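You operate a simulated robot arm through the tools that you are given. There is no shell and no other tool. Be economical: measure what you need, move in short steps, check, and stop when the job is done.

Carry out the task below with a simulated robot arm. There is one attempt and no reset: what you move stays moved.

TASK
Flush the middle outlet till its display counts 4 litres or more.
Fine: the outlet panel's blue lever and the outlet's knob open, then both shut; last, the orange vent knob to VENT.

It is judged by the outcome, as a careful person would: the job done as asked, and still so three seconds after it is handed in. It fails if anything else is knocked over, pushed out of place, dropped, spilled or broken.

THE ROBOT
A 6-joint arm with a fingered hand, fixed in place. Base frame: the origin is at the foot of the arm, x ahead of it, y to its left, z up; the work surface is at about z = 792. Lengths are in mm, angles in rad, forces in N, time in s.
With the tool pointing down near the work surface it reaches from about 240 to 480 mm from the base axis. Its first joint turns from -2.897 to 2.897 rad. Payload 2.3 kg.
The TCP is the grasp point between the finger pads, 22 mm short of the fingertips. In the tool frame z runs along the fingers and y along their closing line. The gripper opens to 112 mm. The gripper's body begins 60 mm behind the TCP. The gripper is a hand of 3 fingers: y runs from the thumb to the fingers, the wrist lies at [0, 0, -218] in the tool frame.
Orientation is that of the tool frame in the base frame, as a unit quaternion [x, y, z, w]. With the fingers straight down and closing along the base's y, the tool's x points along the base's -x, its y along +y and its z along -z.

THE INTERFACE
- The arm moves only by the tool arm_command. Its argument "series" is a list of rows, each a list of 6 numbers: the shift along the tool's x, y, z in units of 500 mm (1.0 is 500 mm), then the turn, a rotation vector about the tool's x, y, z in units of 120 degrees (1.0 is 120 degrees). In form: [[x, y, z, rx, ry, rz], ...]. A call has 1 to 10 rows; each row is the pose to reach, as a shift and turn from the pose commanded when the call began, along the tool's axes at that moment. A call with a number of a shift or a turn outside -1 to 1 is refused whole. Rows are played at 5 a second. More than 50 mm and 0.15 rad between two rows, and nothing of the call is played. A pose out of reach is approached as far as the arm can. The call stops where the force on the tool passes 40 N (or 10 N more than at its start, if that is more) or the arm is blocked; 0.2 s more then pass. In this call time passes only in rows, and 0.2 s behind the last. It gives the time, the measured TCP pose, the force on the tool (base axes), the opening and the grip force at its end, in the units of the frame above (readings bear some noise), with the torque about the TCP (base axes, N m) and any sound that the robot's microphone picked up, and new pictures: "pictures" is both (left out), scene, wrist or none.
- Cameras (640 x 400 px; columns grow to the right, rows downward): "scene" is fixed at [401.6, 498.2, 1570.3]; the picture's right is [-0.77, 0.63, 0.00], its down [0.52, 0.63, -0.58] and it looks along [-0.37, -0.45, -0.82] (base axes); focal length 315 px, centre (320, 200). "wrist" rides on the gripper at [66, 3, -80] in the tool frame; the picture's right is [-0.05, 1.00, 0.00], its down [-0.77, -0.04, -0.64] and it looks along [-0.63, -0.03, 0.77] (tool axes); focal length 275 px, centre (320, 200). There is no depth. A picture from a camera that has moved, and an enlarged one, comes with that camera's place and axes in the base frame and with its lens.
- lift_body(by): slides the trunk up (or, below 0, down) by that many mm; the arm rides with it, the base frame stays. It gives what a move gives, with no picture.
- finger_targets(finger1, finger2, thumb_bend): sets how far each is bent, from 0 (flat) to 100 (curled in); at 30 the hand is open as for a grip, at 70 the pads meet at the TCP. One left out holds its place. A second passes; each finger stops where it meets its share of the squeeze, and holds until it gets a number again. It is the only way to open and close the hand. It gives what a move gives, with no picture; readings hold the bend of each and the force on the fingers (four entries, about 0 where the hand has none), thumb and palm.
- inspect(camera, box): a new picture of the part [left, top, right, bottom] of that camera's present view, enlarged. No time passes.
- sign_off(): hands the job in; it is judged then, once.

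Go step by step. Nothing tells you positions but the pictures and the camera data: compare them with the known pose of the tool, close in by small moves and look again before you grip or let go. The budget is 120 turns and 200 pictures, counting those below and the enlarged ones. Unless the task says otherwise, let go and move clear before handing in, and close with one line.

The tools are called after "Request:" as name(argument=value, ...) on one line, values as JSON. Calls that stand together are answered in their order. arm_command: Moves the arm, as the interface text tells. Its arguments: {"type":"object","properties":{"series":{"type":"array","items":{"type":"array","items":{"type":"number"}}},"pictures":{"type":"string","enum":["both","scene","wrist","none"]}},"required":["series"]} The other tools are called the same way: lift_body (by) slides the trunk up or down; finger_targets (finger1, finger2, thumb_bend) moves the fingers one by one; inspect (camera, box) takes an enlarged picture of a part of a camera's view; sign_off () hands the job in.

At the start:

```text
t: 0.0
tcp_pos: [201.8, 207.9, 1183.9]
tool_rot: [0.0, 1.0, 0.001, 0.0]
force: [-0.3, 0.4, 0.2]
moment: [0.02, -0.03, 0.0]
grip_width: 112.1
grip_force: 0.0
shape: jaw
bend: [30.0, 30.0, 30.0]
finger forces: [0.0, 0.0, 0.0, 0.0, 0.0, 0.1]
trunk travel left (down, up): [-500.0, 90.0]
```

scene: 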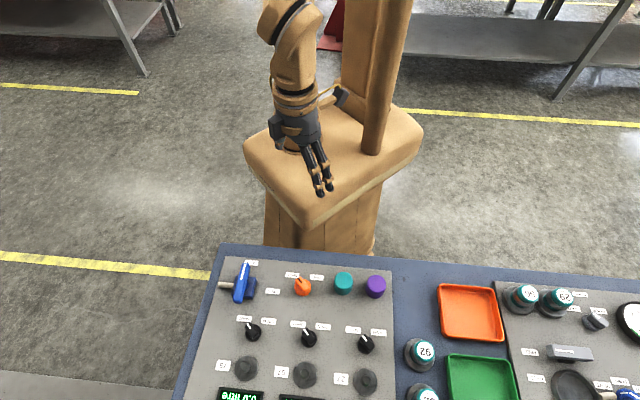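
wrist: 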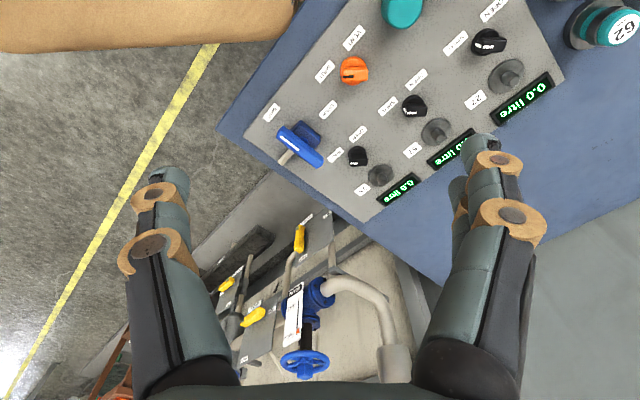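

The panel with a blue lever, an orange vent knob, three black outlet knobs and displays lies ahead of the arm. I'll enlarge the pictures first to read labels.

Request:
inspect(camera="scene", box=[180, 240, 420, 400])

Request:
inspect(camera="wrist", box=[240, 0, 560, 210])

```text
2.50 times, centred on (300, 320) of scene
camera zoom: at [401.6, 498.2, 1570.3], right [-0.77, 0.63, 0.0], down [0.52, 0.63, -0.58], along [-0.37, -0.45, -0.82], focal length 787 px, centre (370, -100)
```

zoom: 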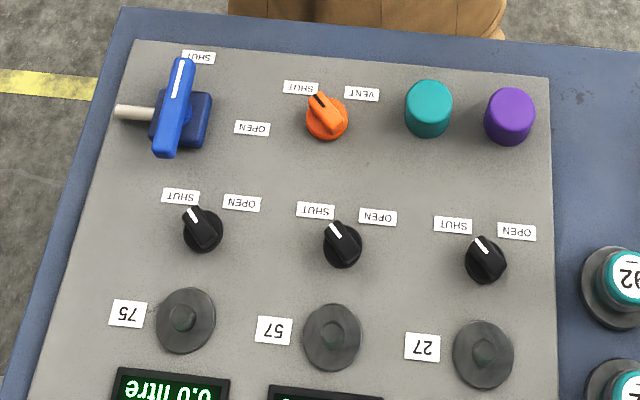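

```text
1.90 times, centred on (400, 105) of wrist
camera zoom: at [136.4, 210.1, 1265.9], right [0.05, 1.0, 0.0], down [0.77, -0.04, 0.64], along [0.63, -0.03, -0.77], focal length 524 px, centre (168, 381)
```

zoom: 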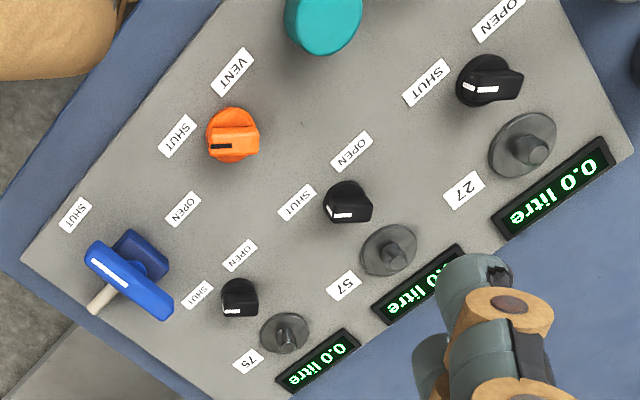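

The panel sits at 45° to the base; the lever hub appears near (370,164), and the middle knob (57) near (319,358). I'll go to look at the lever closely with the wrist turned 45°.

Request:
arm_command(series=[[-0.036, -0.035, 0, 0, 0, -0.0625], [-0.072, -0.07, 0, 0, 0, -0.125], [-0.108, -0.105, 0, 0, 0, -0.1875], [-0.144, -0.14, 0, 0, 0, -0.25], [-0.18, -0.175, 0, 0, 0, -0.3125], [-0.216, -0.21, 0, 0, 0, -0.375]], pictures="none")

Request:
lift_body(by=-170)

Request:
inspect(camera="wrist", box=[0, 0, 640, 400])

```text
t: 1.4
tcp_pos: [309.9, 102.9, 1184.7]
tool_rot: [-0.383, 0.924, 0.001, 0.0]
force: [-0.9, 1.2, 0.0]
moment: [0.05, -0.01, -0.01]
grip_width: 111.8
grip_force: 0.1
shape: jaw
bend: [30.0, 30.0, 30.0]
finger forces: [0.0, 0.0, 0.1, 0.0, 0.0, 0.0]
trunk travel left (down, up): [-500.0, 90.0]
```

```text
t: 3.3
tcp_pos: [309.9, 103.1, 1013.3]
tool_rot: [-0.381, 0.924, 0.0, 0.0]
force: [-0.3, 0.2, -0.2]
moment: [0.02, 0.0, -0.01]
grip_width: 111.9
grip_force: 0.1
shape: jaw
bend: [30.0, 30.0, 30.0]
finger forces: [0.0, 0.0, 0.0, 0.0, 0.1, 0.1]
trunk travel left (down, up): [-330.0, 260.0]
```

```text
1.00 times, centred on (320, 200) of wrist (not enlarged: the box is as wide or as high as the picture)
camera zoom: at [260.5, 58.0, 1095.0], right [-0.67, 0.74, 0.0], down [0.57, 0.52, 0.64], along [0.47, 0.43, -0.77], focal length 275 px, centre (320, 200)
```

zoom: 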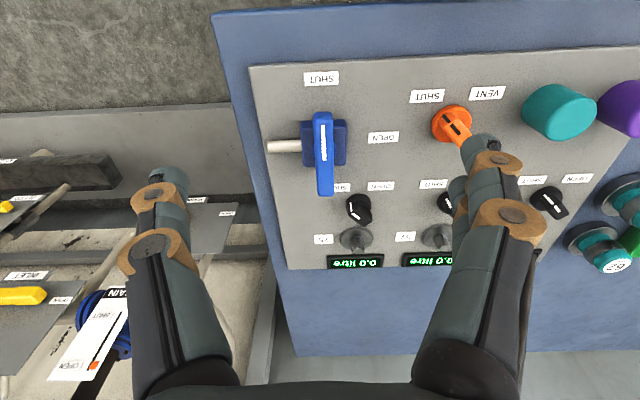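

Request:
inspect(camera="wrist", box=[240, 50, 500, 212])

Request:
inspect(camera="scene", box=[200, 250, 300, 312])

```text
2.46 times, centred on (370, 131) of wrist
camera zoom: at [260.5, 58.0, 1095.0], right [-0.67, 0.74, 0.0], down [0.57, 0.52, 0.64], along [0.47, 0.43, -0.77], focal length 678 px, centre (197, 370)
```

zoom: 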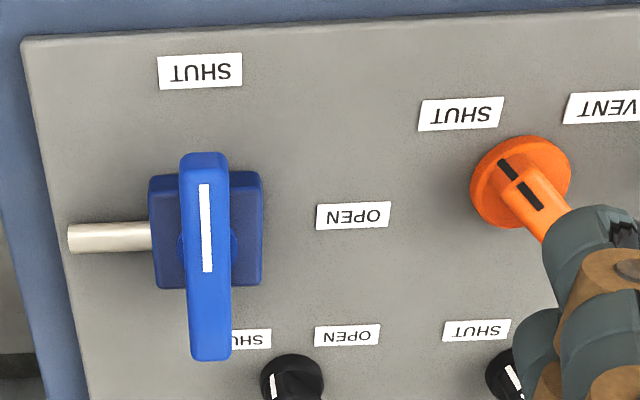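

```text
6.40 times, centred on (250, 281) of scene
camera zoom: at [401.6, 498.2, 1570.3], right [-0.77, 0.63, 0.0], down [0.52, 0.63, -0.58], along [-0.37, -0.45, -0.82], focal length 2014 px, centre (768, -318)
```

zoom: 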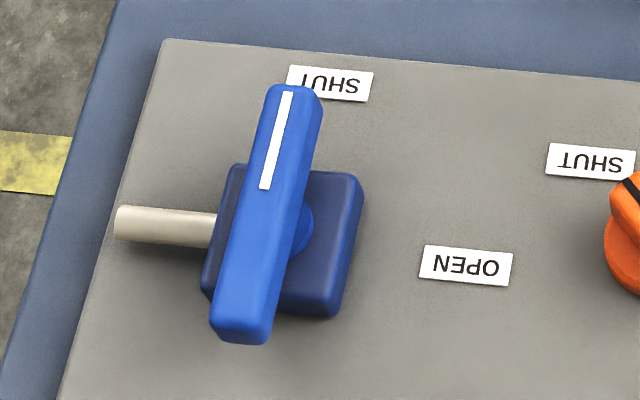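

The lever is a bar about 95 mm long on a vertical stem, centred about (371,164), top near z 837, pointing to SHUT. I'll move over it.

Request:
arm_command(series=[[-0.045, 0, 0.03, 0, 0, 0], [-0.09, 0, 0.06, 0, 0, 0], [-0.135, 0, 0.12, 0, 0, 0], [-0.174, 0, 0.19, 0, 0, 0], [-0.174, 0, 0.246, 0, 0, 0]])

```text
t: 4.5
tcp_pos: [371.1, 165.3, 889.1]
tool_rot: [-0.382, 0.924, 0.001, -0.001]
force: [-0.3, -0.5, -0.7]
moment: [-0.01, 0.01, 0.03]
grip_width: 112.0
grip_force: 0.0
shape: jaw
bend: [30.0, 30.0, 30.0]
finger forces: [0.0, 0.1, 0.1, 0.0, 0.0, 0.0]
trunk travel left (down, up): [-330.0, 260.0]
camera wrist: at [321.9, 121.0, 970.4], right [-0.67, 0.74, 0.0], down [0.57, 0.52, 0.64], along [0.47, 0.43, -0.77], focal length 275 px, centre (320, 200)
```

scene: 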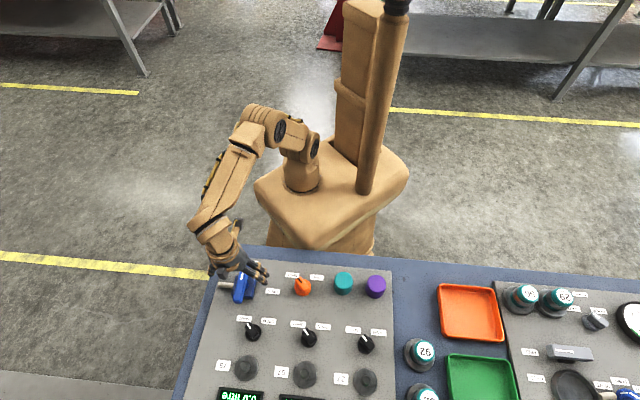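
wrist: 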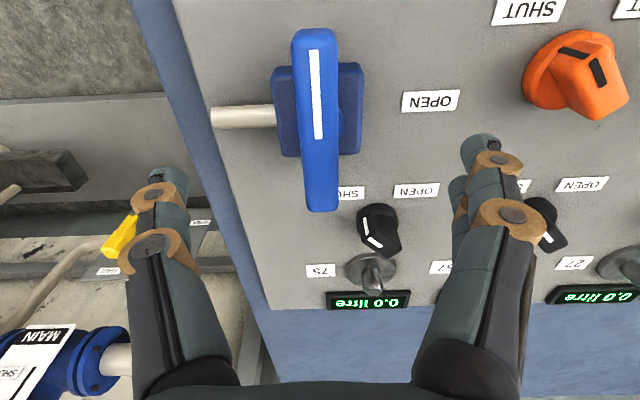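

Aligned with the lever. Descend so the pads straddle the bar.

Request:
arm_command(series=[[0, 0, 0.03, 0, 0, 0], [0, 0, 0.06, 0, 0, 0], [0, 0, 0.08, 0, 0, 0], [0, 0, 0.096, 0, 0, 0]])

```text
t: 5.5
tcp_pos: [368.7, 163.9, 842.3]
tool_rot: [-0.382, 0.924, 0.0, 0.0]
force: [0.1, -0.3, -0.4]
moment: [-0.01, 0.04, -0.01]
grip_width: 111.7
grip_force: 0.0
shape: jaw
bend: [30.0, 30.0, 30.0]
finger forces: [0.0, 0.0, 0.1, 0.0, 0.0, 0.0]
trunk travel left (down, up): [-330.0, 260.0]
camera wrist: at [320.9, 119.2, 923.6], right [-0.67, 0.74, 0.0], down [0.57, 0.52, 0.64], along [0.47, 0.43, -0.77], focal length 275 px, centre (320, 200)
```

scene: 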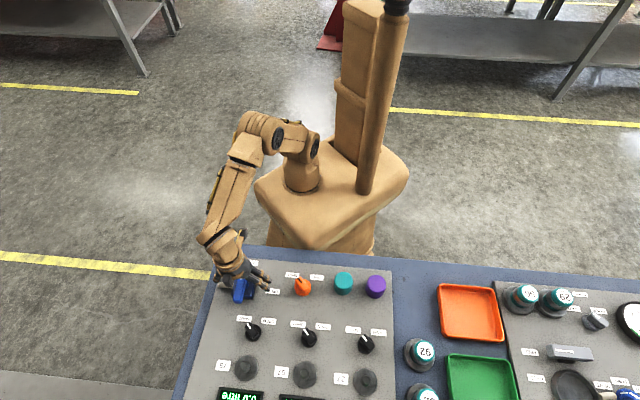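
wrist: 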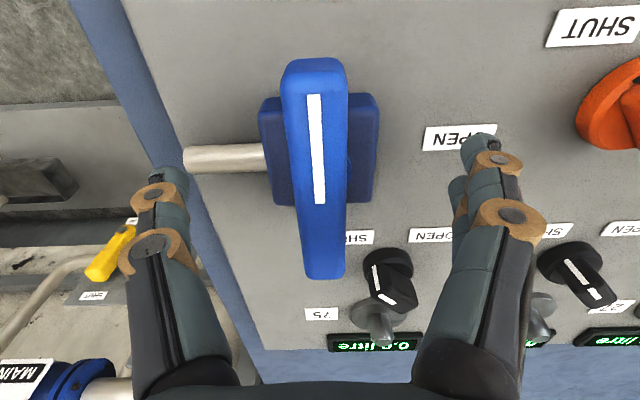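

Request:
arm_command(series=[[-0.009, 0, 0.004, 0, 0, 0]], pictures="none")

Request:
finger_targets(finger1=72, finger2=72, thumb_bend=72)

Request:
inspect(camera="wrist", box=[0, 0, 640, 400])

```text
t: 5.9
tcp_pos: [373.7, 168.3, 839.3]
tool_rot: [-0.382, 0.924, 0.0, 0.0]
force: [0.9, -0.2, -1.3]
moment: [-0.02, 0.01, -0.03]
grip_width: 111.9
grip_force: 0.1
shape: jaw
bend: [30.0, 30.0, 30.0]
finger forces: [0.0, 0.0, 0.0, 0.1, 0.0, 0.1]
trunk travel left (down, up): [-330.0, 260.0]
```

```text
t: 6.9
tcp_pos: [372.1, 167.4, 840.8]
tool_rot: [-0.382, 0.924, 0.001, -0.001]
force: [-1.6, 2.9, 0.4]
moment: [0.27, 0.24, -0.05]
grip_width: 33.1
grip_force: 15.9
shape: fingers
bend: [58.0, 58.0, 63.0]
finger forces: [10.0, 9.7, 0.1, 0.0, 12.1, 0.1]
trunk travel left (down, up): [-330.0, 260.0]
```

```text
1.00 times, centred on (320, 200) of wrist (not enlarged: the box is as wide or as high as the picture)
camera zoom: at [323.8, 122.7, 921.7], right [-0.67, 0.74, 0.0], down [0.57, 0.52, 0.64], along [0.47, 0.43, -0.77], focal length 275 px, centre (320, 200)
```

zoom: 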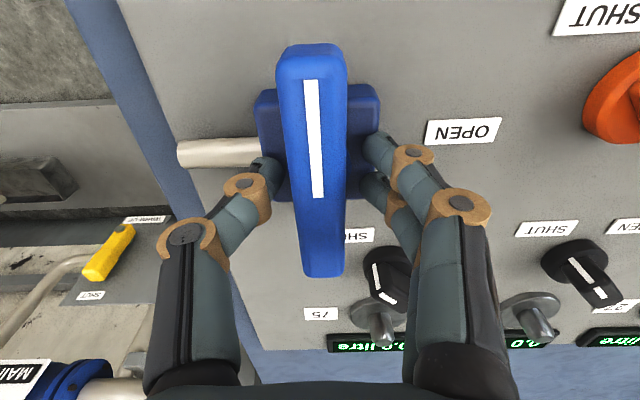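

The pads hold the bar (grip balanced). I'll turn it clockwise from above toward OPEN, first a portion.

Request:
arm_command(series=[[0, 0, 0, 0, 0, 0.05], [0, 0, 0, 0, 0, 0.1], [0, 0, 0, 0, 0, 0.15], [0, 0, 0, 0, 0, 0.2]], pictures="wrist")

```text
t: 7.9
tcp_pos: [372.7, 169.5, 839.8]
tool_rot: [-0.181, 0.984, 0.001, 0.001]
force: [-1.6, 5.9, 5.7]
moment: [0.24, 0.17, 0.51]
grip_width: 30.1
grip_force: 17.6
shape: fingers
bend: [57.0, 53.0, 65.0]
finger forces: [9.3, 12.7, 0.0, 0.0, 14.0, 0.1]
trunk travel left (down, up): [-330.0, 260.0]
camera wrist: at [310.2, 147.6, 921.9], right [-0.31, 0.95, 0.0], down [0.73, 0.24, 0.64], along [0.6, 0.2, -0.77], focal length 275 px, centre (320, 200)
```

wrist: 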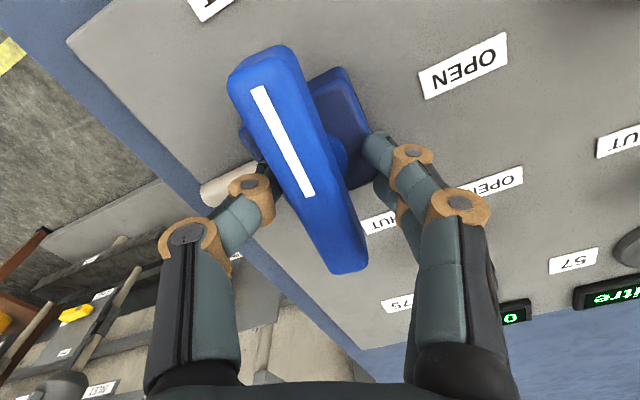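

The hand slipped around the bar rather than turning it; the valve is stiff. I'll turn back, open, and grip closer to the pointing end for leverage.

Request:
finger_targets(finger1=40, finger2=40, thumb_bend=40)

Request:
arm_command(series=[[0, 0, 0, 0, 0, -0.05], [0, 0, 0, 0, 0, -0.1], [0, 0, 0, 0, 0, -0.15], [0, 0, 0, 0, 0, -0.2]], pictures="wrist")

```text
t: 8.9
tcp_pos: [374.2, 168.1, 839.5]
tool_rot: [-0.181, 0.983, 0.001, 0.0]
force: [-0.3, 0.4, 0.5]
moment: [0.02, 0.02, 0.0]
grip_width: 83.2
grip_force: 0.1
shape: fingers
bend: [40.0, 40.0, 40.0]
finger forces: [0.1, 0.0, 0.0, 0.0, 0.0, 0.0]
trunk travel left (down, up): [-330.0, 260.0]
```

```text
t: 9.9
tcp_pos: [374.3, 167.8, 839.3]
tool_rot: [-0.383, 0.924, 0.0, -0.001]
force: [0.3, -0.1, -0.4]
moment: [0.01, 0.02, 0.02]
grip_width: 83.3
grip_force: 0.0
shape: fingers
bend: [40.0, 40.0, 40.0]
finger forces: [0.0, 0.0, 0.1, 0.0, 0.0, 0.0]
trunk travel left (down, up): [-330.0, 260.0]
camera wrist: at [325.5, 122.9, 921.7], right [-0.67, 0.74, 0.0], down [0.57, 0.52, 0.64], along [0.47, 0.43, -0.77], focal length 275 px, centre (320, 200)
```

wrist: 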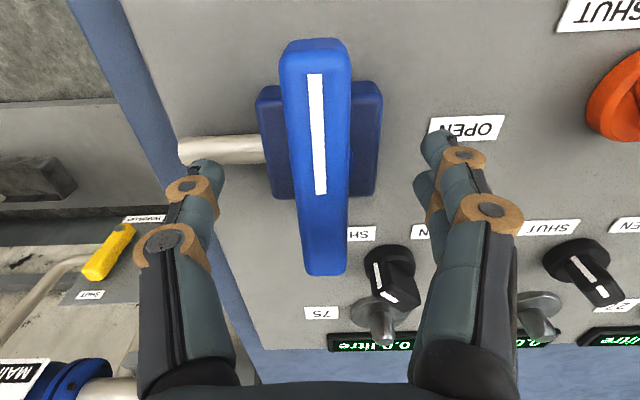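

Request:
arm_command(series=[[0.035, 0, 0, 0, 0, 0], [0.07, 0, 0, 0, 0, 0]], pictures="none")

Request:
finger_targets(finger1=72, finger2=72, thumb_bend=72)

Request:
inspect(camera="wrist", box=[0, 0, 640, 400])

```text
t: 10.5
tcp_pos: [347.8, 142.3, 840.1]
tool_rot: [-0.383, 0.924, 0.0, 0.0]
force: [-0.6, -0.4, 0.0]
moment: [0.01, -0.01, 0.0]
grip_width: 82.9
grip_force: 0.1
shape: fingers
bend: [40.0, 40.0, 40.0]
finger forces: [0.0, 0.1, 0.0, 0.1, 0.1, 0.0]
trunk travel left (down, up): [-330.0, 260.0]
```

```text
t: 11.5
tcp_pos: [348.4, 142.6, 839.1]
tool_rot: [-0.382, 0.924, 0.002, 0.0]
force: [-6.3, 3.3, -4.0]
moment: [0.12, 0.16, 0.05]
grip_width: 16.4
grip_force: 10.3
shape: fingers
bend: [66.0, 57.0, 67.0]
finger forces: [5.2, 8.8, 0.0, 0.0, 7.3, 0.0]
trunk travel left (down, up): [-330.0, 260.0]
```

```text
1.00 times, centred on (320, 200) of wrist (not enlarged: the box is as wide or as high as the picture)
camera zoom: at [299.8, 98.6, 921.9], right [-0.67, 0.74, 0.0], down [0.57, 0.52, 0.64], along [0.47, 0.43, -0.77], focal length 275 px, centre (320, 200)
```

zoom: 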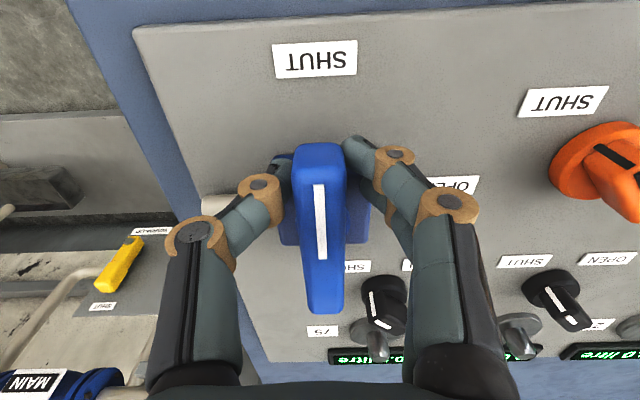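

The thumb is on the pushing side with a 33 mm arm. I'll move along an arc about the hub.

Request:
arm_command(series=[[-0.0006, 0.0092, 0, 0, 0, 0.0669], [-0.0026, 0.0182, 0, 0, 0, 0.1337], [-0.0057, 0.0269, 0, 0, 0, 0.2006], [-0.0101, 0.0351, 0, 0, 0, 0.2674]], pictures="wrist")

```text
t: 12.5
tcp_pos: [339.5, 159.3, 839.2]
tool_rot: [-0.111, 0.994, 0.001, 0.0]
force: [-1.9, -1.8, -2.9]
moment: [0.01, 0.0, 0.01]
grip_width: 16.2
grip_force: 8.1
shape: fingers
bend: [67.0, 64.0, 67.0]
finger forces: [4.1, 3.2, 0.0, 0.0, 9.1, 0.0]
trunk travel left (down, up): [-330.0, 260.0]
camera wrist: at [275.1, 147.6, 921.9], right [-0.17, 0.98, 0.0], down [0.76, 0.13, 0.64], along [0.63, 0.11, -0.77], focal length 275 px, centre (320, 200)
```

wrist: 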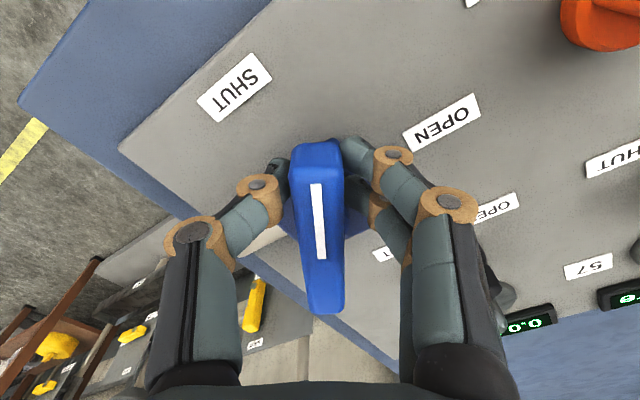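

The lever is turning with the hand. Continue the arc.

Request:
arm_command(series=[[-0.0006, 0.0092, 0, 0, 0, 0.0669], [-0.0026, 0.0182, 0, 0, 0, 0.1337], [-0.0057, 0.0269, 0, 0, 0, 0.2006], [-0.0101, 0.0351, 0, 0, 0, 0.2674], [-0.0155, 0.0425, 0, 0, 0, 0.3343], [-0.0219, 0.0491, 0, 0, 0, 0.4011], [-0.0292, 0.0548, 0, 0, 0, 0.468]], pictures="wrist")

```text
t: 14.1
tcp_pos: [348.8, 188.9, 840.3]
tool_rot: [0.369, 0.929, 0.001, 0.0]
force: [1.9, -0.5, -3.3]
moment: [-0.04, -0.03, -0.09]
grip_width: 16.3
grip_force: 8.4
shape: fingers
bend: [67.0, 64.0, 67.0]
finger forces: [5.1, 3.5, 0.1, 0.0, 8.1, 0.1]
trunk travel left (down, up): [-330.0, 260.0]
camera wrist: at [303.1, 236.7, 922.1], right [0.72, 0.69, 0.0], down [0.54, -0.56, 0.64], along [0.44, -0.46, -0.77], focal length 275 px, centre (320, 200)
```

wrist: 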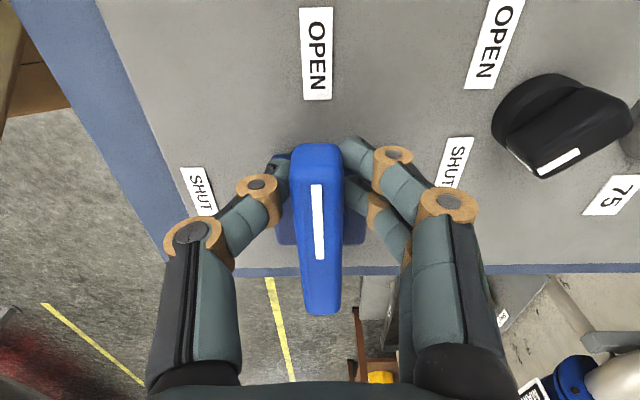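

The lever now points at OPEN; a small nudge to its stop, then release.

Request:
arm_command(series=[[-0.0002, 0.0046, 0, 0, 0, 0.033]], pictures="none")

Request:
finger_targets(finger1=35, finger2=35, thumb_bend=35)

Request:
arm_command(series=[[0, 0, -0.05, 0, 0, 0], [0, 0, -0.12, 0, 0, 0], [0, 0, -0.2, 0, 0, 0]], pictures="both")

```text
t: 14.5
tcp_pos: [349.6, 190.7, 839.8]
tool_rot: [0.401, 0.916, 0.0, -0.001]
force: [-1.6, -4.9, -3.9]
moment: [-0.07, 0.01, 0.06]
grip_width: 15.8
grip_force: 8.2
shape: fingers
bend: [68.0, 64.0, 67.0]
finger forces: [3.3, 2.8, 0.0, 0.0, 10.4, 0.0]
trunk travel left (down, up): [-330.0, 260.0]
```

```text
t: 15.5
tcp_pos: [349.6, 191.4, 839.6]
tool_rot: [0.401, 0.916, 0.0, -0.001]
force: [0.2, -0.1, 0.0]
moment: [0.03, 0.0, 0.01]
grip_width: 97.5
grip_force: 0.0
shape: fingers
bend: [35.0, 35.0, 35.0]
finger forces: [0.1, 0.1, 0.0, 0.0, 0.0, 0.1]
trunk travel left (down, up): [-330.0, 260.0]
```

```text
t: 16.3
tcp_pos: [346.6, 189.6, 939.0]
tool_rot: [0.401, 0.916, 0.0, -0.001]
force: [0.3, -0.6, -0.4]
moment: [0.0, 0.04, -0.03]
grip_width: 97.3
grip_force: 0.0
shape: fingers
bend: [35.0, 35.0, 35.0]
finger forces: [0.0, 0.1, 0.0, 0.0, 0.1, 0.0]
trunk travel left (down, up): [-330.0, 260.0]
camera wrist: at [305.4, 240.8, 1021.2], right [0.77, 0.64, 0.0], down [0.5, -0.59, 0.63], along [0.41, -0.49, -0.77], focal length 275 px, centre (320, 200)
```

scene: 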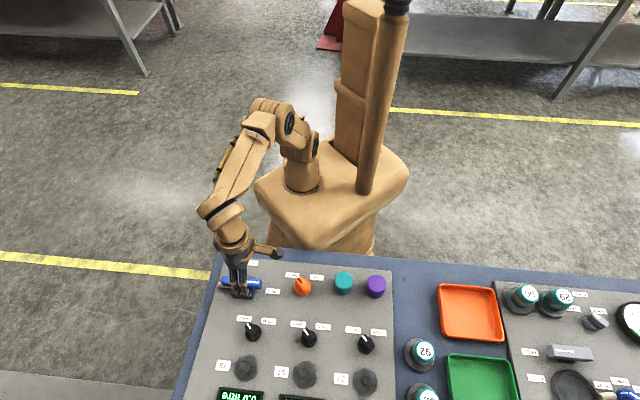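
wrist: 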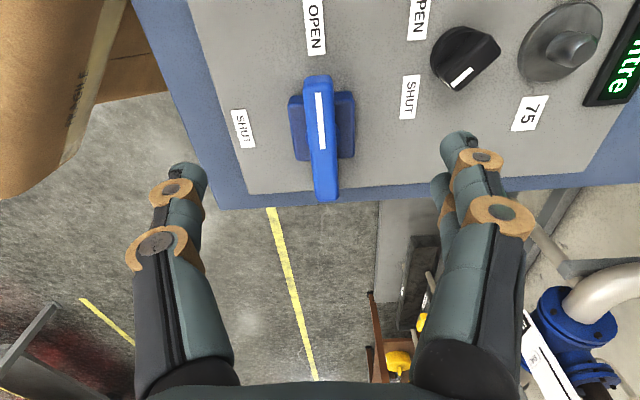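

Lever is open. Now travel to the middle knob, turning the hand back.

Request:
arm_command(series=[[0.02, 0.0108, 0, 0, 0, -0.0666], [0.04, 0.0216, 0, 0, 0, -0.1333], [0.06, 0.0324, 0, 0, 0, -0.2], [0.08, 0.0432, 0, 0, 0, -0.2666], [0.1, 0.054, 0, 0, 0, -0.3333], [0.12, 0.0648, 0, 0, 0, -0.4], [0.14, 0.0756, 0, 0, 0, -0.4666], [0.16, 0.0864, 0, 0, 0, -0.5333], [0.18, 0.0972, 0, 0, 0, -0.6], [0.2, 0.108, 0, 0, 0, -0.66]], pictures="none")

Request:
arm_command(series=[[0, 0, 0, 0, 0, -0.0666], [0, 0, 0, 0, 0, -0.1333], [0, 0, 0, 0, 0, -0.2], [0, 0, 0, 0, 0, -0.2666], [0, 0, 0, 0, 0, -0.3333], [0, 0, 0, 0, 0, -0.4], [0, 0, 0, 0, 0, -0.4666], [0, 0, 0, 0, 0, -0.484]])

```text
t: 18.5
tcp_pos: [321.9, 300.0, 939.6]
tool_rot: [-0.277, 0.961, 0.0, 0.0]
force: [-0.3, 0.0, 0.6]
moment: [0.0, 0.01, 0.01]
grip_width: 97.7
grip_force: 0.0
shape: fingers
bend: [35.0, 35.0, 35.0]
finger forces: [0.0, 0.1, 0.0, 0.0, 0.0, 0.0]
trunk travel left (down, up): [-330.0, 260.0]
```

```text
t: 20.3
tcp_pos: [319.9, 300.7, 941.2]
tool_rot: [0.708, -0.706, -0.001, -0.001]
force: [0.3, 0.3, 0.3]
moment: [-0.04, 0.01, -0.02]
grip_width: 97.4
grip_force: 0.1
shape: fingers
bend: [35.0, 35.0, 35.0]
finger forces: [0.1, 0.1, 0.0, 0.1, 0.0, 0.0]
trunk travel left (down, up): [-330.0, 260.0]
camera wrist: at [319.0, 233.8, 1022.8], right [-1.0, 0.04, 0.0], down [0.03, 0.77, 0.64], along [0.03, 0.64, -0.77], focal length 275 px, centre (320, 200)
```

scene: 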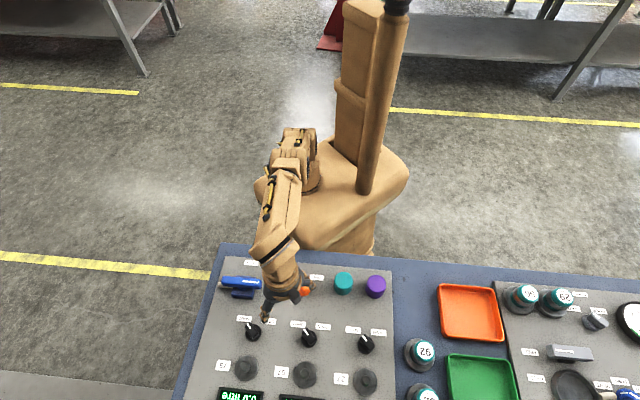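
wrist: 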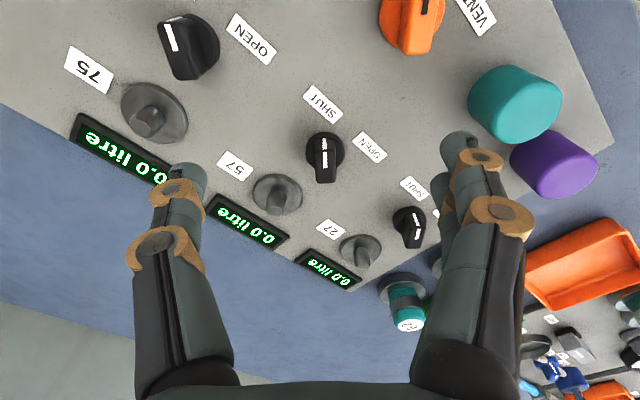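

Request:
inspect(camera="wrist", box=[200, 60, 440, 260])

```text
2.00 times, centred on (320, 160) of wrist
camera zoom: at [319.0, 233.8, 1022.8], right [-1.0, 0.04, 0.0], down [0.03, 0.77, 0.64], along [0.03, 0.64, -0.77], focal length 551 px, centre (320, 280)
```

zoom: 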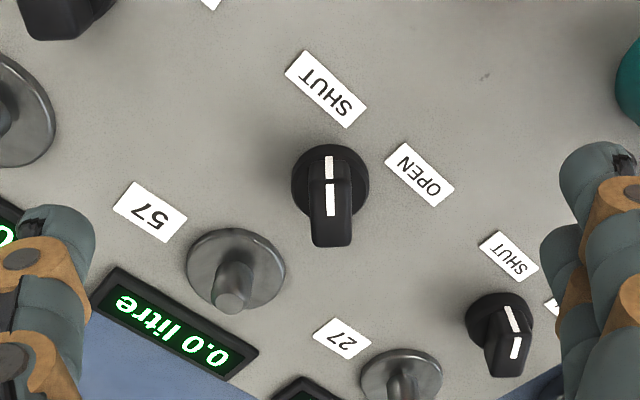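

The middle knob is at about (320.5, 360), bar top ~z 827, bar along y, pointing to SHUT. All displays are visible from here. Moving over the knob.

Request:
arm_command(series=[[-0.04, 0, 0.03, 0, 0, 0], [-0.08, 0, 0.07, 0, 0, 0], [-0.12, 0, 0.12, 0, 0, 0], [-0.12, 0, 0.16, 0, 0, 0]])

```text
t: 21.3
tcp_pos: [307.4, 355.7, 857.7]
tool_rot: [0.707, -0.707, -0.001, 0.0]
force: [-0.5, -1.1, -0.3]
moment: [-0.01, -0.02, 0.01]
grip_width: 97.4
grip_force: 0.0
shape: fingers
bend: [35.0, 35.0, 35.0]
finger forces: [0.1, 0.0, 0.0, 0.1, 0.1, 0.0]
out of reach, approached as far as the arm can: row 1, 2, 3, 4
trunk travel left (down, up): [-330.0, 260.0]
camera wrist: at [304.9, 288.5, 939.5], right [-1.0, 0.05, 0.0], down [0.04, 0.77, 0.64], along [0.03, 0.64, -0.77], focal length 275 px, centre (320, 200)
```

scene: 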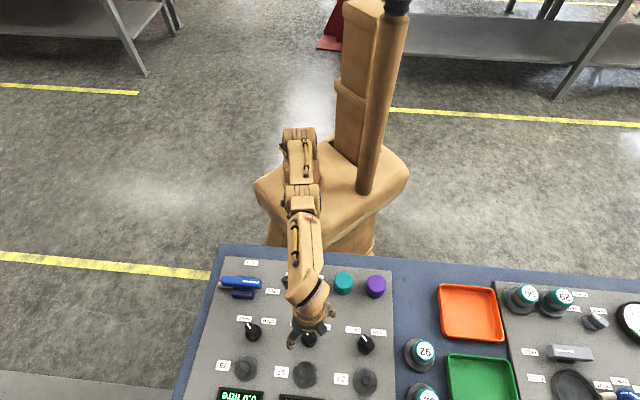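
wrist: 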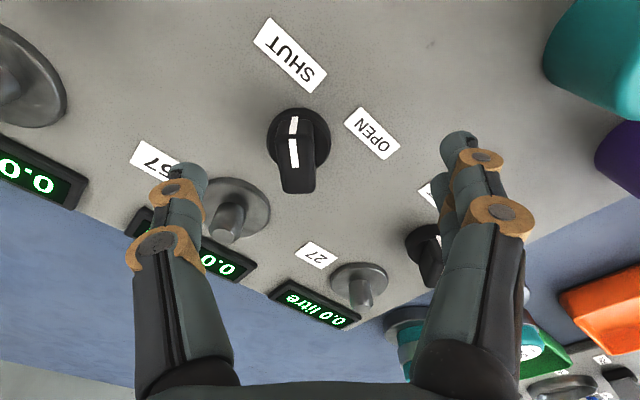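

That spot is just out of reach at this trunk height. I'll raise the trunk and reach down more level.

Request:
lift_body(by=110)

Request:
arm_command(series=[[0, -0.015, 0.05, 0, 0, 0], [-0.01, -0.027, 0.1, 0, 0, 0], [-0.01, -0.027, 0.15, 0, 0, 0], [-0.01, -0.027, 0.2, 0, 0, 0]])

```text
t: 22.7
tcp_pos: [308.8, 354.8, 967.9]
tool_rot: [0.708, -0.707, -0.001, -0.001]
force: [-0.7, 0.2, 0.3]
moment: [0.0, 0.01, -0.01]
grip_width: 97.3
grip_force: 0.0
shape: fingers
bend: [35.0, 35.0, 35.0]
finger forces: [0.1, 0.0, 0.0, 0.0, 0.0, 0.0]
trunk travel left (down, up): [-440.0, 150.0]
```

```text
t: 23.7
tcp_pos: [320.6, 360.7, 867.1]
tool_rot: [0.707, -0.707, -0.001, -0.001]
force: [-0.3, 0.7, 0.0]
moment: [-0.03, 0.05, 0.02]
grip_width: 97.9
grip_force: 0.0
shape: fingers
bend: [35.0, 35.0, 35.0]
finger forces: [0.0, 0.0, 0.1, 0.1, 0.1, 0.0]
trunk travel left (down, up): [-440.0, 150.0]
camera wrist: at [318.3, 293.5, 949.0], right [-1.0, 0.05, 0.0], down [0.04, 0.77, 0.64], along [0.03, 0.64, -0.77], focal length 275 px, centre (320, 200)
```

scene: 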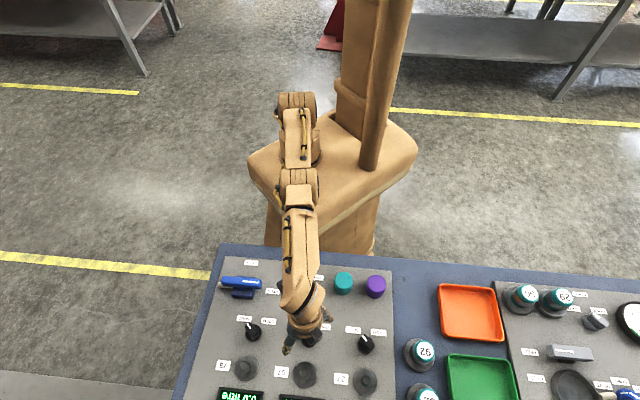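
wrist: 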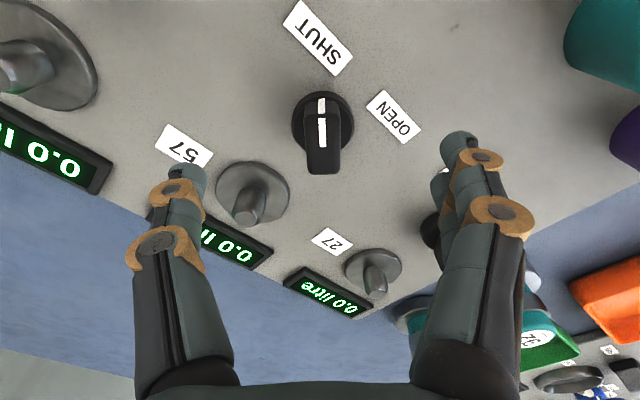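

Centred over the knob. Descend.

Request:
arm_command(series=[[0, 0, 0.03, 0, 0, 0], [0, 0, 0.05, 0, 0, 0], [0, 0, 0.064, 0, 0, 0]], pictures="wrist")

Request:
finger_targets(finger1=72, finger2=72, thumb_bend=72)

Request:
inspect(camera="wrist", box=[160, 60, 480, 260])

```text
t: 24.5
tcp_pos: [321.0, 359.4, 835.7]
tool_rot: [-0.707, 0.707, 0.002, 0.002]
force: [-0.9, 0.7, 0.1]
moment: [-0.02, 0.03, 0.0]
grip_width: 97.6
grip_force: 0.1
shape: fingers
bend: [35.0, 35.0, 35.0]
finger forces: [0.1, 0.0, 0.1, 0.0, 0.0, 0.0]
trunk travel left (down, up): [-440.0, 150.0]
camera wrist: at [317.5, 292.3, 917.3], right [-1.0, 0.05, 0.0], down [0.04, 0.77, 0.64], along [0.03, 0.64, -0.77], focal length 275 px, centre (320, 200)
```

wrist: 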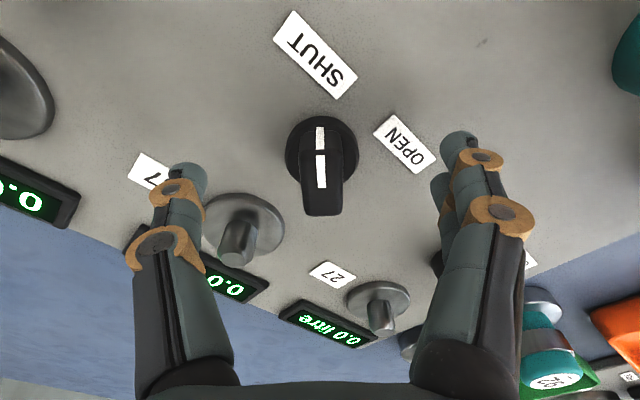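

```text
t: 25.5
tcp_pos: [319.6, 357.9, 836.6]
tool_rot: [-0.706, 0.708, 0.001, 0.002]
force: [-3.8, -2.1, -5.3]
moment: [-0.03, 0.04, 0.01]
grip_width: 14.4
grip_force: 7.8
shape: fingers
bend: [67.0, 67.0, 67.0]
finger forces: [4.8, 4.8, 0.0, 0.0, 6.5, 0.0]
trunk travel left (down, up): [-440.0, 150.0]
```

```text
2.00 times, centred on (320, 160) of wrist
camera zoom: at [317.2, 292.4, 917.3], right [-1.0, 0.05, 0.0], down [0.04, 0.77, 0.64], along [0.03, 0.64, -0.77], focal length 551 px, centre (320, 280)
```

zoom: 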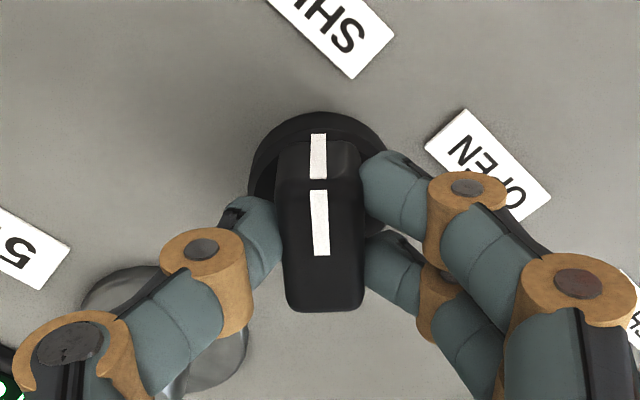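

Good grip on the knob bar. Turn clockwise from above toward OPEN.

Request:
arm_command(series=[[0, 0, 0, 0, 0, 0.07], [0, 0, 0, 0, 0, 0.14], [0, 0, 0, 0, 0, 0.21], [0, 0, 0, 0, 0, 0.28]], pictures="wrist")

```text
t: 26.5
tcp_pos: [319.1, 360.3, 837.1]
tool_rot: [-0.471, 0.882, 0.002, 0.001]
force: [-6.6, -2.8, -7.4]
moment: [-0.08, 0.06, -0.02]
grip_width: 14.2
grip_force: 7.5
shape: fingers
bend: [67.0, 67.0, 67.0]
finger forces: [4.9, 4.8, 0.0, 0.1, 5.7, 0.0]
trunk travel left (down, up): [-440.0, 150.0]
camera wrist: at [279.9, 305.9, 917.7], right [-0.8, 0.59, 0.0], down [0.46, 0.62, 0.64], along [0.38, 0.51, -0.77], focal length 275 px, centre (320, 200)
```

wrist: 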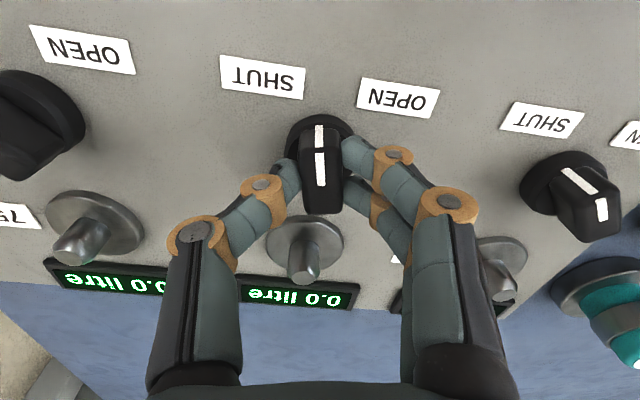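

Request:
arm_command(series=[[0, 0, 0, 0, 0, 0.07], [0, 0, 0, 0, 0, 0.14], [0, 0, 0, 0, 0, 0.21], [0, 0, 0, 0, 0, 0.28], [0, 0, 0, 0, 0, 0.35], [0, 0, 0, 0, 0, 0.42], [0, 0, 0, 0, 0, 0.475]], pictures="both")

```text
t: 28.1
tcp_pos: [319.0, 359.9, 836.7]
tool_rot: [0.007, 1.0, 0.002, 0.001]
force: [-8.3, 5.8, -3.5]
moment: [0.07, 0.16, 0.09]
grip_width: 14.5
grip_force: 8.3
shape: fingers
bend: [67.0, 67.0, 68.0]
finger forces: [5.0, 6.0, 0.1, 0.1, 5.4, 0.0]
trunk travel left (down, up): [-440.0, 150.0]
camera wrist: at [253.0, 363.7, 917.9], right [0.06, 1.0, 0.0], down [0.77, -0.05, 0.64], along [0.64, -0.04, -0.77], focal length 275 px, centre (320, 200)
```

scene: 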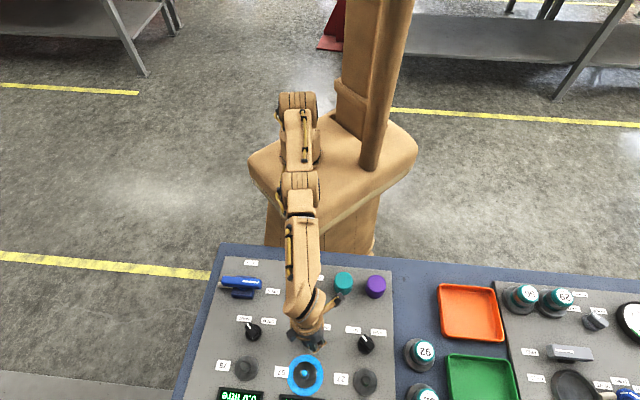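
wrist: 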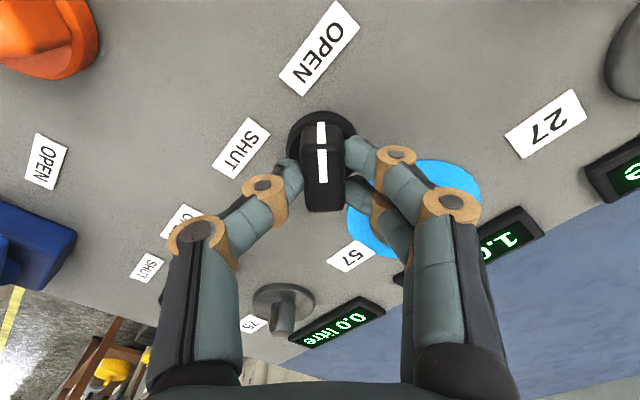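

Water is flowing from outlet 57 and its display already reads about 1. I'll hold still and watch.

Request:
arm_command(series=[[0, 0, 0, 0, 0, 0], [0, 0, 0, 0, 0, 0], [0, 0, 0, 0, 0, 0], [0, 0, 0, 0, 0, 0], [0, 0, 0, 0, 0, 0], [0, 0, 0, 0, 0, 0], [0, 0, 0, 0, 0, 0], [0, 0, 0, 0, 0, 0]], pictures="wrist")

Request:
inspect(camera="wrist", box=[460, 180, 560, 280])

```text
t: 29.9
tcp_pos: [319.0, 360.7, 836.5]
tool_rot: [0.006, 1.0, 0.002, 0.002]
force: [-9.3, 7.5, -1.7]
moment: [0.13, 0.16, 0.08]
grip_width: 14.6
grip_force: 8.5
shape: fingers
bend: [67.0, 67.0, 68.0]
finger forces: [5.6, 6.2, 0.0, 0.0, 5.3, 0.0]
trunk travel left (down, up): [-440.0, 150.0]
camera wrist: at [253.0, 363.5, 917.8], right [0.06, 1.0, 0.0], down [0.77, -0.05, 0.64], along [0.64, -0.03, -0.77], focal length 275 px, centre (320, 200)
```

wrist: 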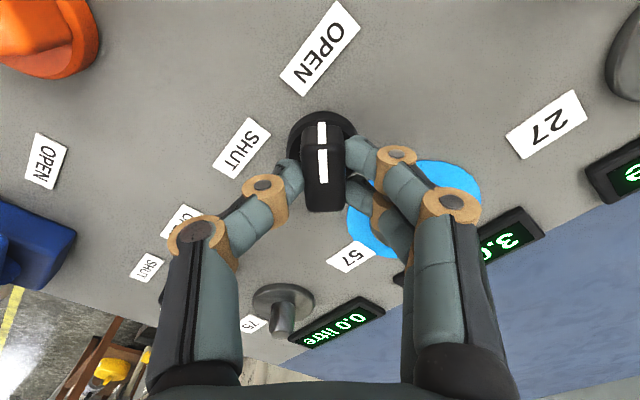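

```text
4.00 times, centred on (510, 230) of wrist
camera zoom: at [253.0, 363.5, 917.8], right [0.06, 1.0, 0.0], down [0.77, -0.05, 0.64], along [0.64, -0.03, -0.77], focal length 1101 px, centre (-440, 80)
```

zoom: 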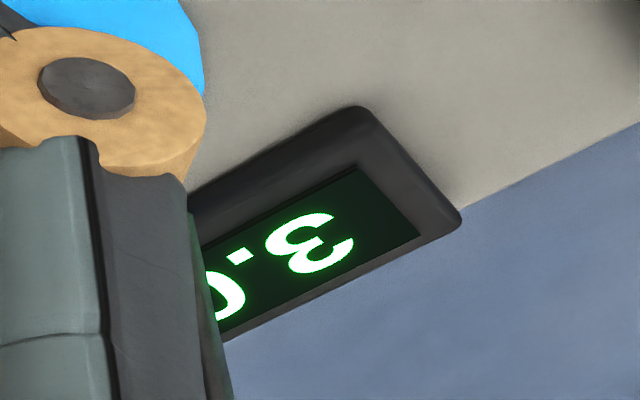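

Reads 3.0 (about 1 L/s). Wait a little more.

Request:
arm_command(series=[[0, 0, 0, 0, 0, 0], [0, 0, 0, 0, 0, 0], [0, 0, 0, 0, 0, 0], [0, 0, 0, 0, 0, 0], [0, 0, 0, 0, 0, 0], [0, 0, 0, 0, 0, 0], [0, 0, 0, 0, 0, 0]], pictures="wrist")

```text
t: 31.5
tcp_pos: [319.0, 360.3, 835.8]
tool_rot: [0.006, 1.0, 0.003, 0.001]
force: [-8.5, 6.4, -2.3]
moment: [0.11, 0.14, 0.09]
grip_width: 14.4
grip_force: 8.9
shape: fingers
bend: [67.0, 67.0, 68.0]
finger forces: [5.7, 6.3, 0.0, 0.1, 5.4, 0.0]
trunk travel left (down, up): [-440.0, 150.0]
camera wrist: at [253.0, 363.5, 917.8], right [0.06, 1.0, 0.0], down [0.77, -0.05, 0.64], along [0.64, -0.03, -0.77], focal length 275 px, centre (320, 200)
```

wrist: 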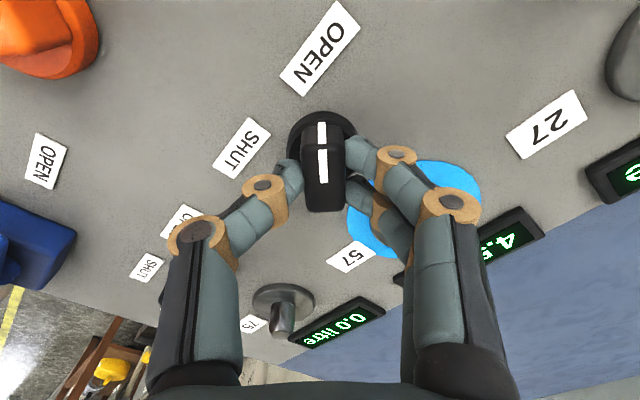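

Reads about 4.5 litres; now turn the knob back to SHUT.

Request:
arm_command(series=[[0, 0, 0, 0, 0, -0.07], [0, 0, 0, 0, 0, -0.14], [0, 0, 0, 0, 0, -0.21], [0, 0, 0, 0, 0, -0.28], [0, 0, 0, 0, 0, -0.35], [0, 0, 0, 0, 0, -0.42], [0, 0, 0, 0, 0, -0.49], [0, 0, 0, 0, 0, -0.56], [0, 0, 0, 0, 0, -0.63], [0, 0, 0, 0, 0, -0.7]], pictures="none")

Request:
arm_command(series=[[0, 0, 0, 0, 0, -0.062]], pictures="both")

```text
t: 33.7
tcp_pos: [320.1, 360.4, 835.2]
tool_rot: [-0.666, 0.746, 0.001, 0.002]
force: [-1.7, 6.0, -0.4]
moment: [0.12, 0.01, -0.02]
grip_width: 14.1
grip_force: 8.2
shape: fingers
bend: [68.0, 68.0, 68.0]
finger forces: [4.8, 4.8, 0.0, 0.0, 7.6, 0.0]
trunk travel left (down, up): [-440.0, 150.0]
```

```text
t: 34.1
tcp_pos: [320.7, 359.6, 835.9]
tool_rot: [0.713, -0.701, -0.001, -0.001]
force: [-0.5, 4.8, -0.7]
moment: [0.06, 0.03, -0.01]
grip_width: 14.7
grip_force: 8.2
shape: fingers
bend: [68.0, 68.0, 68.0]
finger forces: [4.7, 4.5, 0.0, 0.0, 8.3, 0.0]
trunk travel left (down, up): [-440.0, 150.0]
camera wrist: at [318.3, 293.1, 917.3], right [-1.0, 0.03, 0.0], down [0.02, 0.77, 0.64], along [0.02, 0.64, -0.77], focal length 275 px, centre (320, 200)
```

scene: 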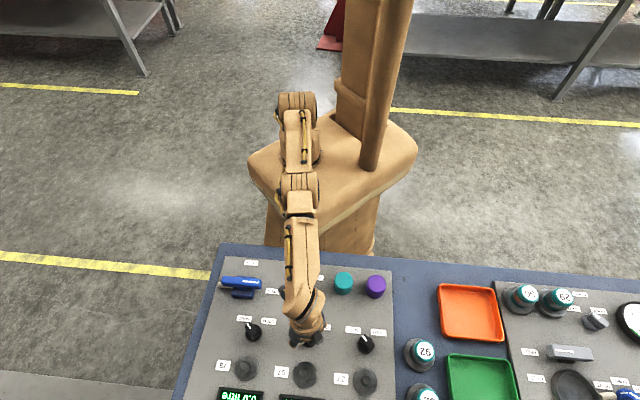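
wrist: 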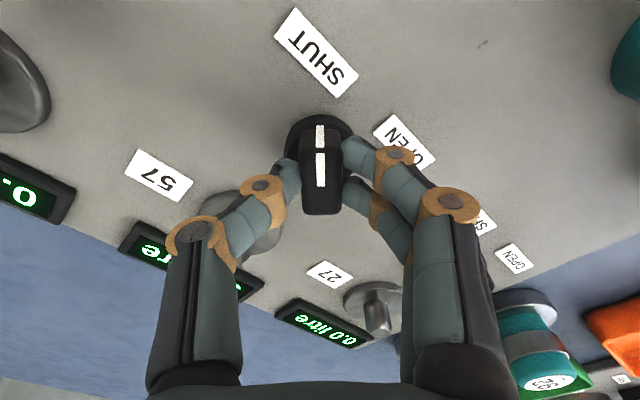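

The knob is back at SHUT and the stream has stopped. Release, rise, and read the display.

Request:
finger_targets(finger1=35, finger2=35, thumb_bend=35)

Request:
arm_command(series=[[0, 0, -0.06, 0, 0, 0], [0.04, 0, -0.12, 0, 0, 0], [0.1, 0, -0.18, 0, 0, 0], [0.14, 0, -0.22, 0, 0, 0]], pictures="wrist")

Request:
inspect(camera="wrist", box=[180, 60, 440, 260])

```text
t: 35.1
tcp_pos: [319.4, 358.3, 836.3]
tool_rot: [0.712, -0.702, -0.002, -0.001]
force: [-1.3, 0.0, -0.6]
moment: [-0.03, -0.03, -0.03]
grip_width: 97.1
grip_force: 0.2
shape: fingers
bend: [35.0, 35.0, 35.0]
finger forces: [0.0, 0.0, 0.0, 0.1, 0.0, 0.0]
trunk travel left (down, up): [-440.0, 150.0]
```

```text
t: 36.1
tcp_pos: [342.4, 331.8, 935.9]
tool_rot: [0.713, -0.702, 0.001, 0.0]
force: [-0.5, 1.4, 0.6]
moment: [-0.01, -0.03, 0.01]
grip_width: 97.8
grip_force: 0.1
shape: fingers
bend: [35.0, 35.0, 35.0]
finger forces: [0.1, 0.1, 0.1, 0.0, 0.0, 0.0]
out of reach, approached as far as the arm can: row 2, 3, 4
trunk travel left (down, up): [-440.0, 150.0]
camera wrist: at [340.7, 265.9, 1016.3], right [-1.0, 0.03, 0.0], down [0.03, 0.77, 0.64], along [0.02, 0.64, -0.77], focal length 275 px, centre (320, 200)
```

wrist: 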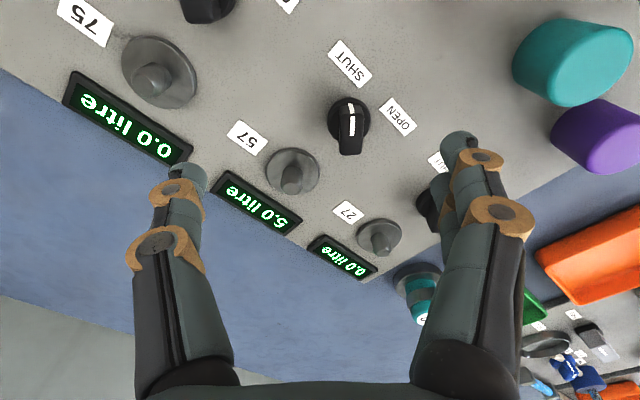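

```text
2.00 times, centred on (310, 160) of wrist
camera zoom: at [340.7, 265.9, 1016.3], right [-1.0, 0.03, 0.0], down [0.03, 0.77, 0.64], along [0.02, 0.64, -0.77], focal length 551 px, centre (340, 280)
```

zoom: 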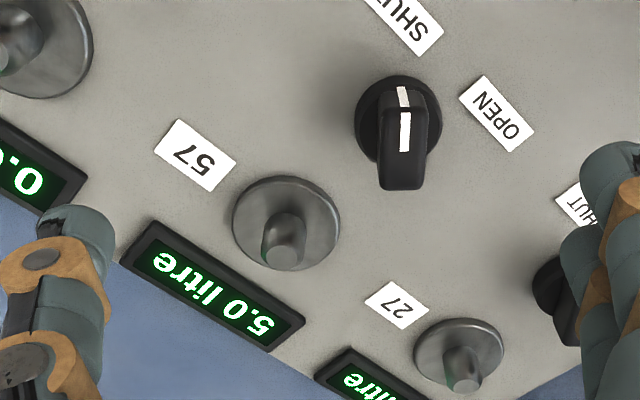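

Display holds at 5.0 litre, knob at SHUT. Back to the lever.

Request:
arm_command(series=[[0.03, -0.002, 0, 0, 0, 0.07], [0.06, -0.003, 0, 0, 0, 0.14], [0.09, -0.005, 0, 0, 0, 0.21], [0.12, -0.007, 0, 0, 0, 0.28], [0.15, -0.009, 0, 0, 0, 0.35], [0.18, -0.01, 0, 0, 0, 0.42], [0.21, -0.012, 0, 0, 0, 0.49], [0.24, -0.014, 0, 0, 0, 0.56], [0.27, -0.015, 0, 0, 0, 0.63], [0.288, -0.0164, 0, 0, 0, 0.7]], pictures="none")

Request:
arm_command(series=[[0, 0, 0, 0, 0, 0.07], [0, 0, 0, 0, 0, 0.14], [0, 0, 0, 0, 0, 0.21], [0, 0, 0, 0, 0, 0.28], [0, 0, 0, 0, 0, 0.35], [0, 0, 0, 0, 0, 0.42], [0, 0, 0, 0, 0, 0.452]], pictures="both")

```text
t: 38.3
tcp_pos: [443.5, 11.8, 1067.6]
tool_rot: [-0.089, 0.996, 0.004, -0.019]
force: [-0.6, 0.6, -0.3]
moment: [0.02, 0.04, 0.03]
grip_width: 97.7
grip_force: 0.1
shape: fingers
bend: [35.0, 35.0, 35.0]
finger forces: [0.0, 0.1, 0.0, 0.0, 0.0, 0.0]
out of reach, approached as far as the arm can: row 1, 2, 3, 4, 5, 6, 7, 8, 9, 10
trunk travel left (down, up): [-440.0, 150.0]
```

```text
t: 39.9
tcp_pos: [447.1, 15.9, 1066.7]
tool_rot: [0.376, 0.927, -0.006, -0.019]
force: [-0.3, 0.1, -0.6]
moment: [-0.03, 0.02, -0.01]
grip_width: 97.5
grip_force: 0.0
shape: fingers
bend: [35.0, 35.0, 35.0]
finger forces: [0.0, 0.0, 0.0, 0.1, 0.1, 0.1]
trunk travel left (down, up): [-440.0, 150.0]
camera wrist: at [405.2, 64.0, 1149.8], right [0.73, 0.68, -0.03], down [0.55, -0.56, 0.61], along [0.4, -0.46, -0.79], focal length 275 px, centre (320, 200)
```

scene: 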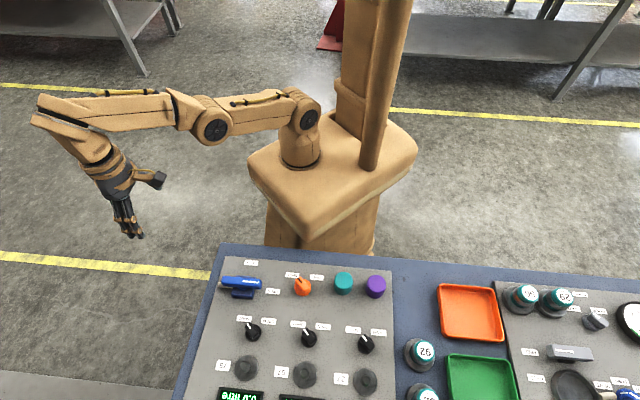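
wrist: 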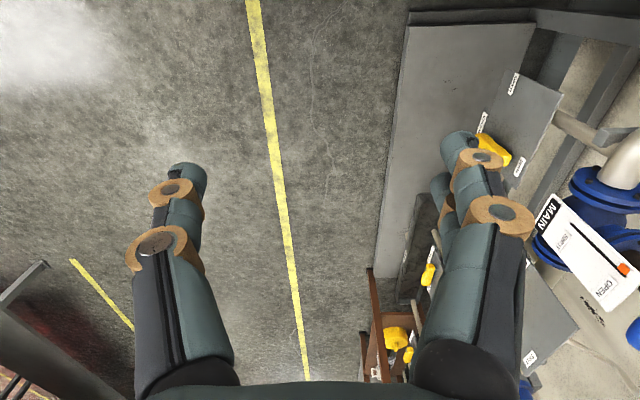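

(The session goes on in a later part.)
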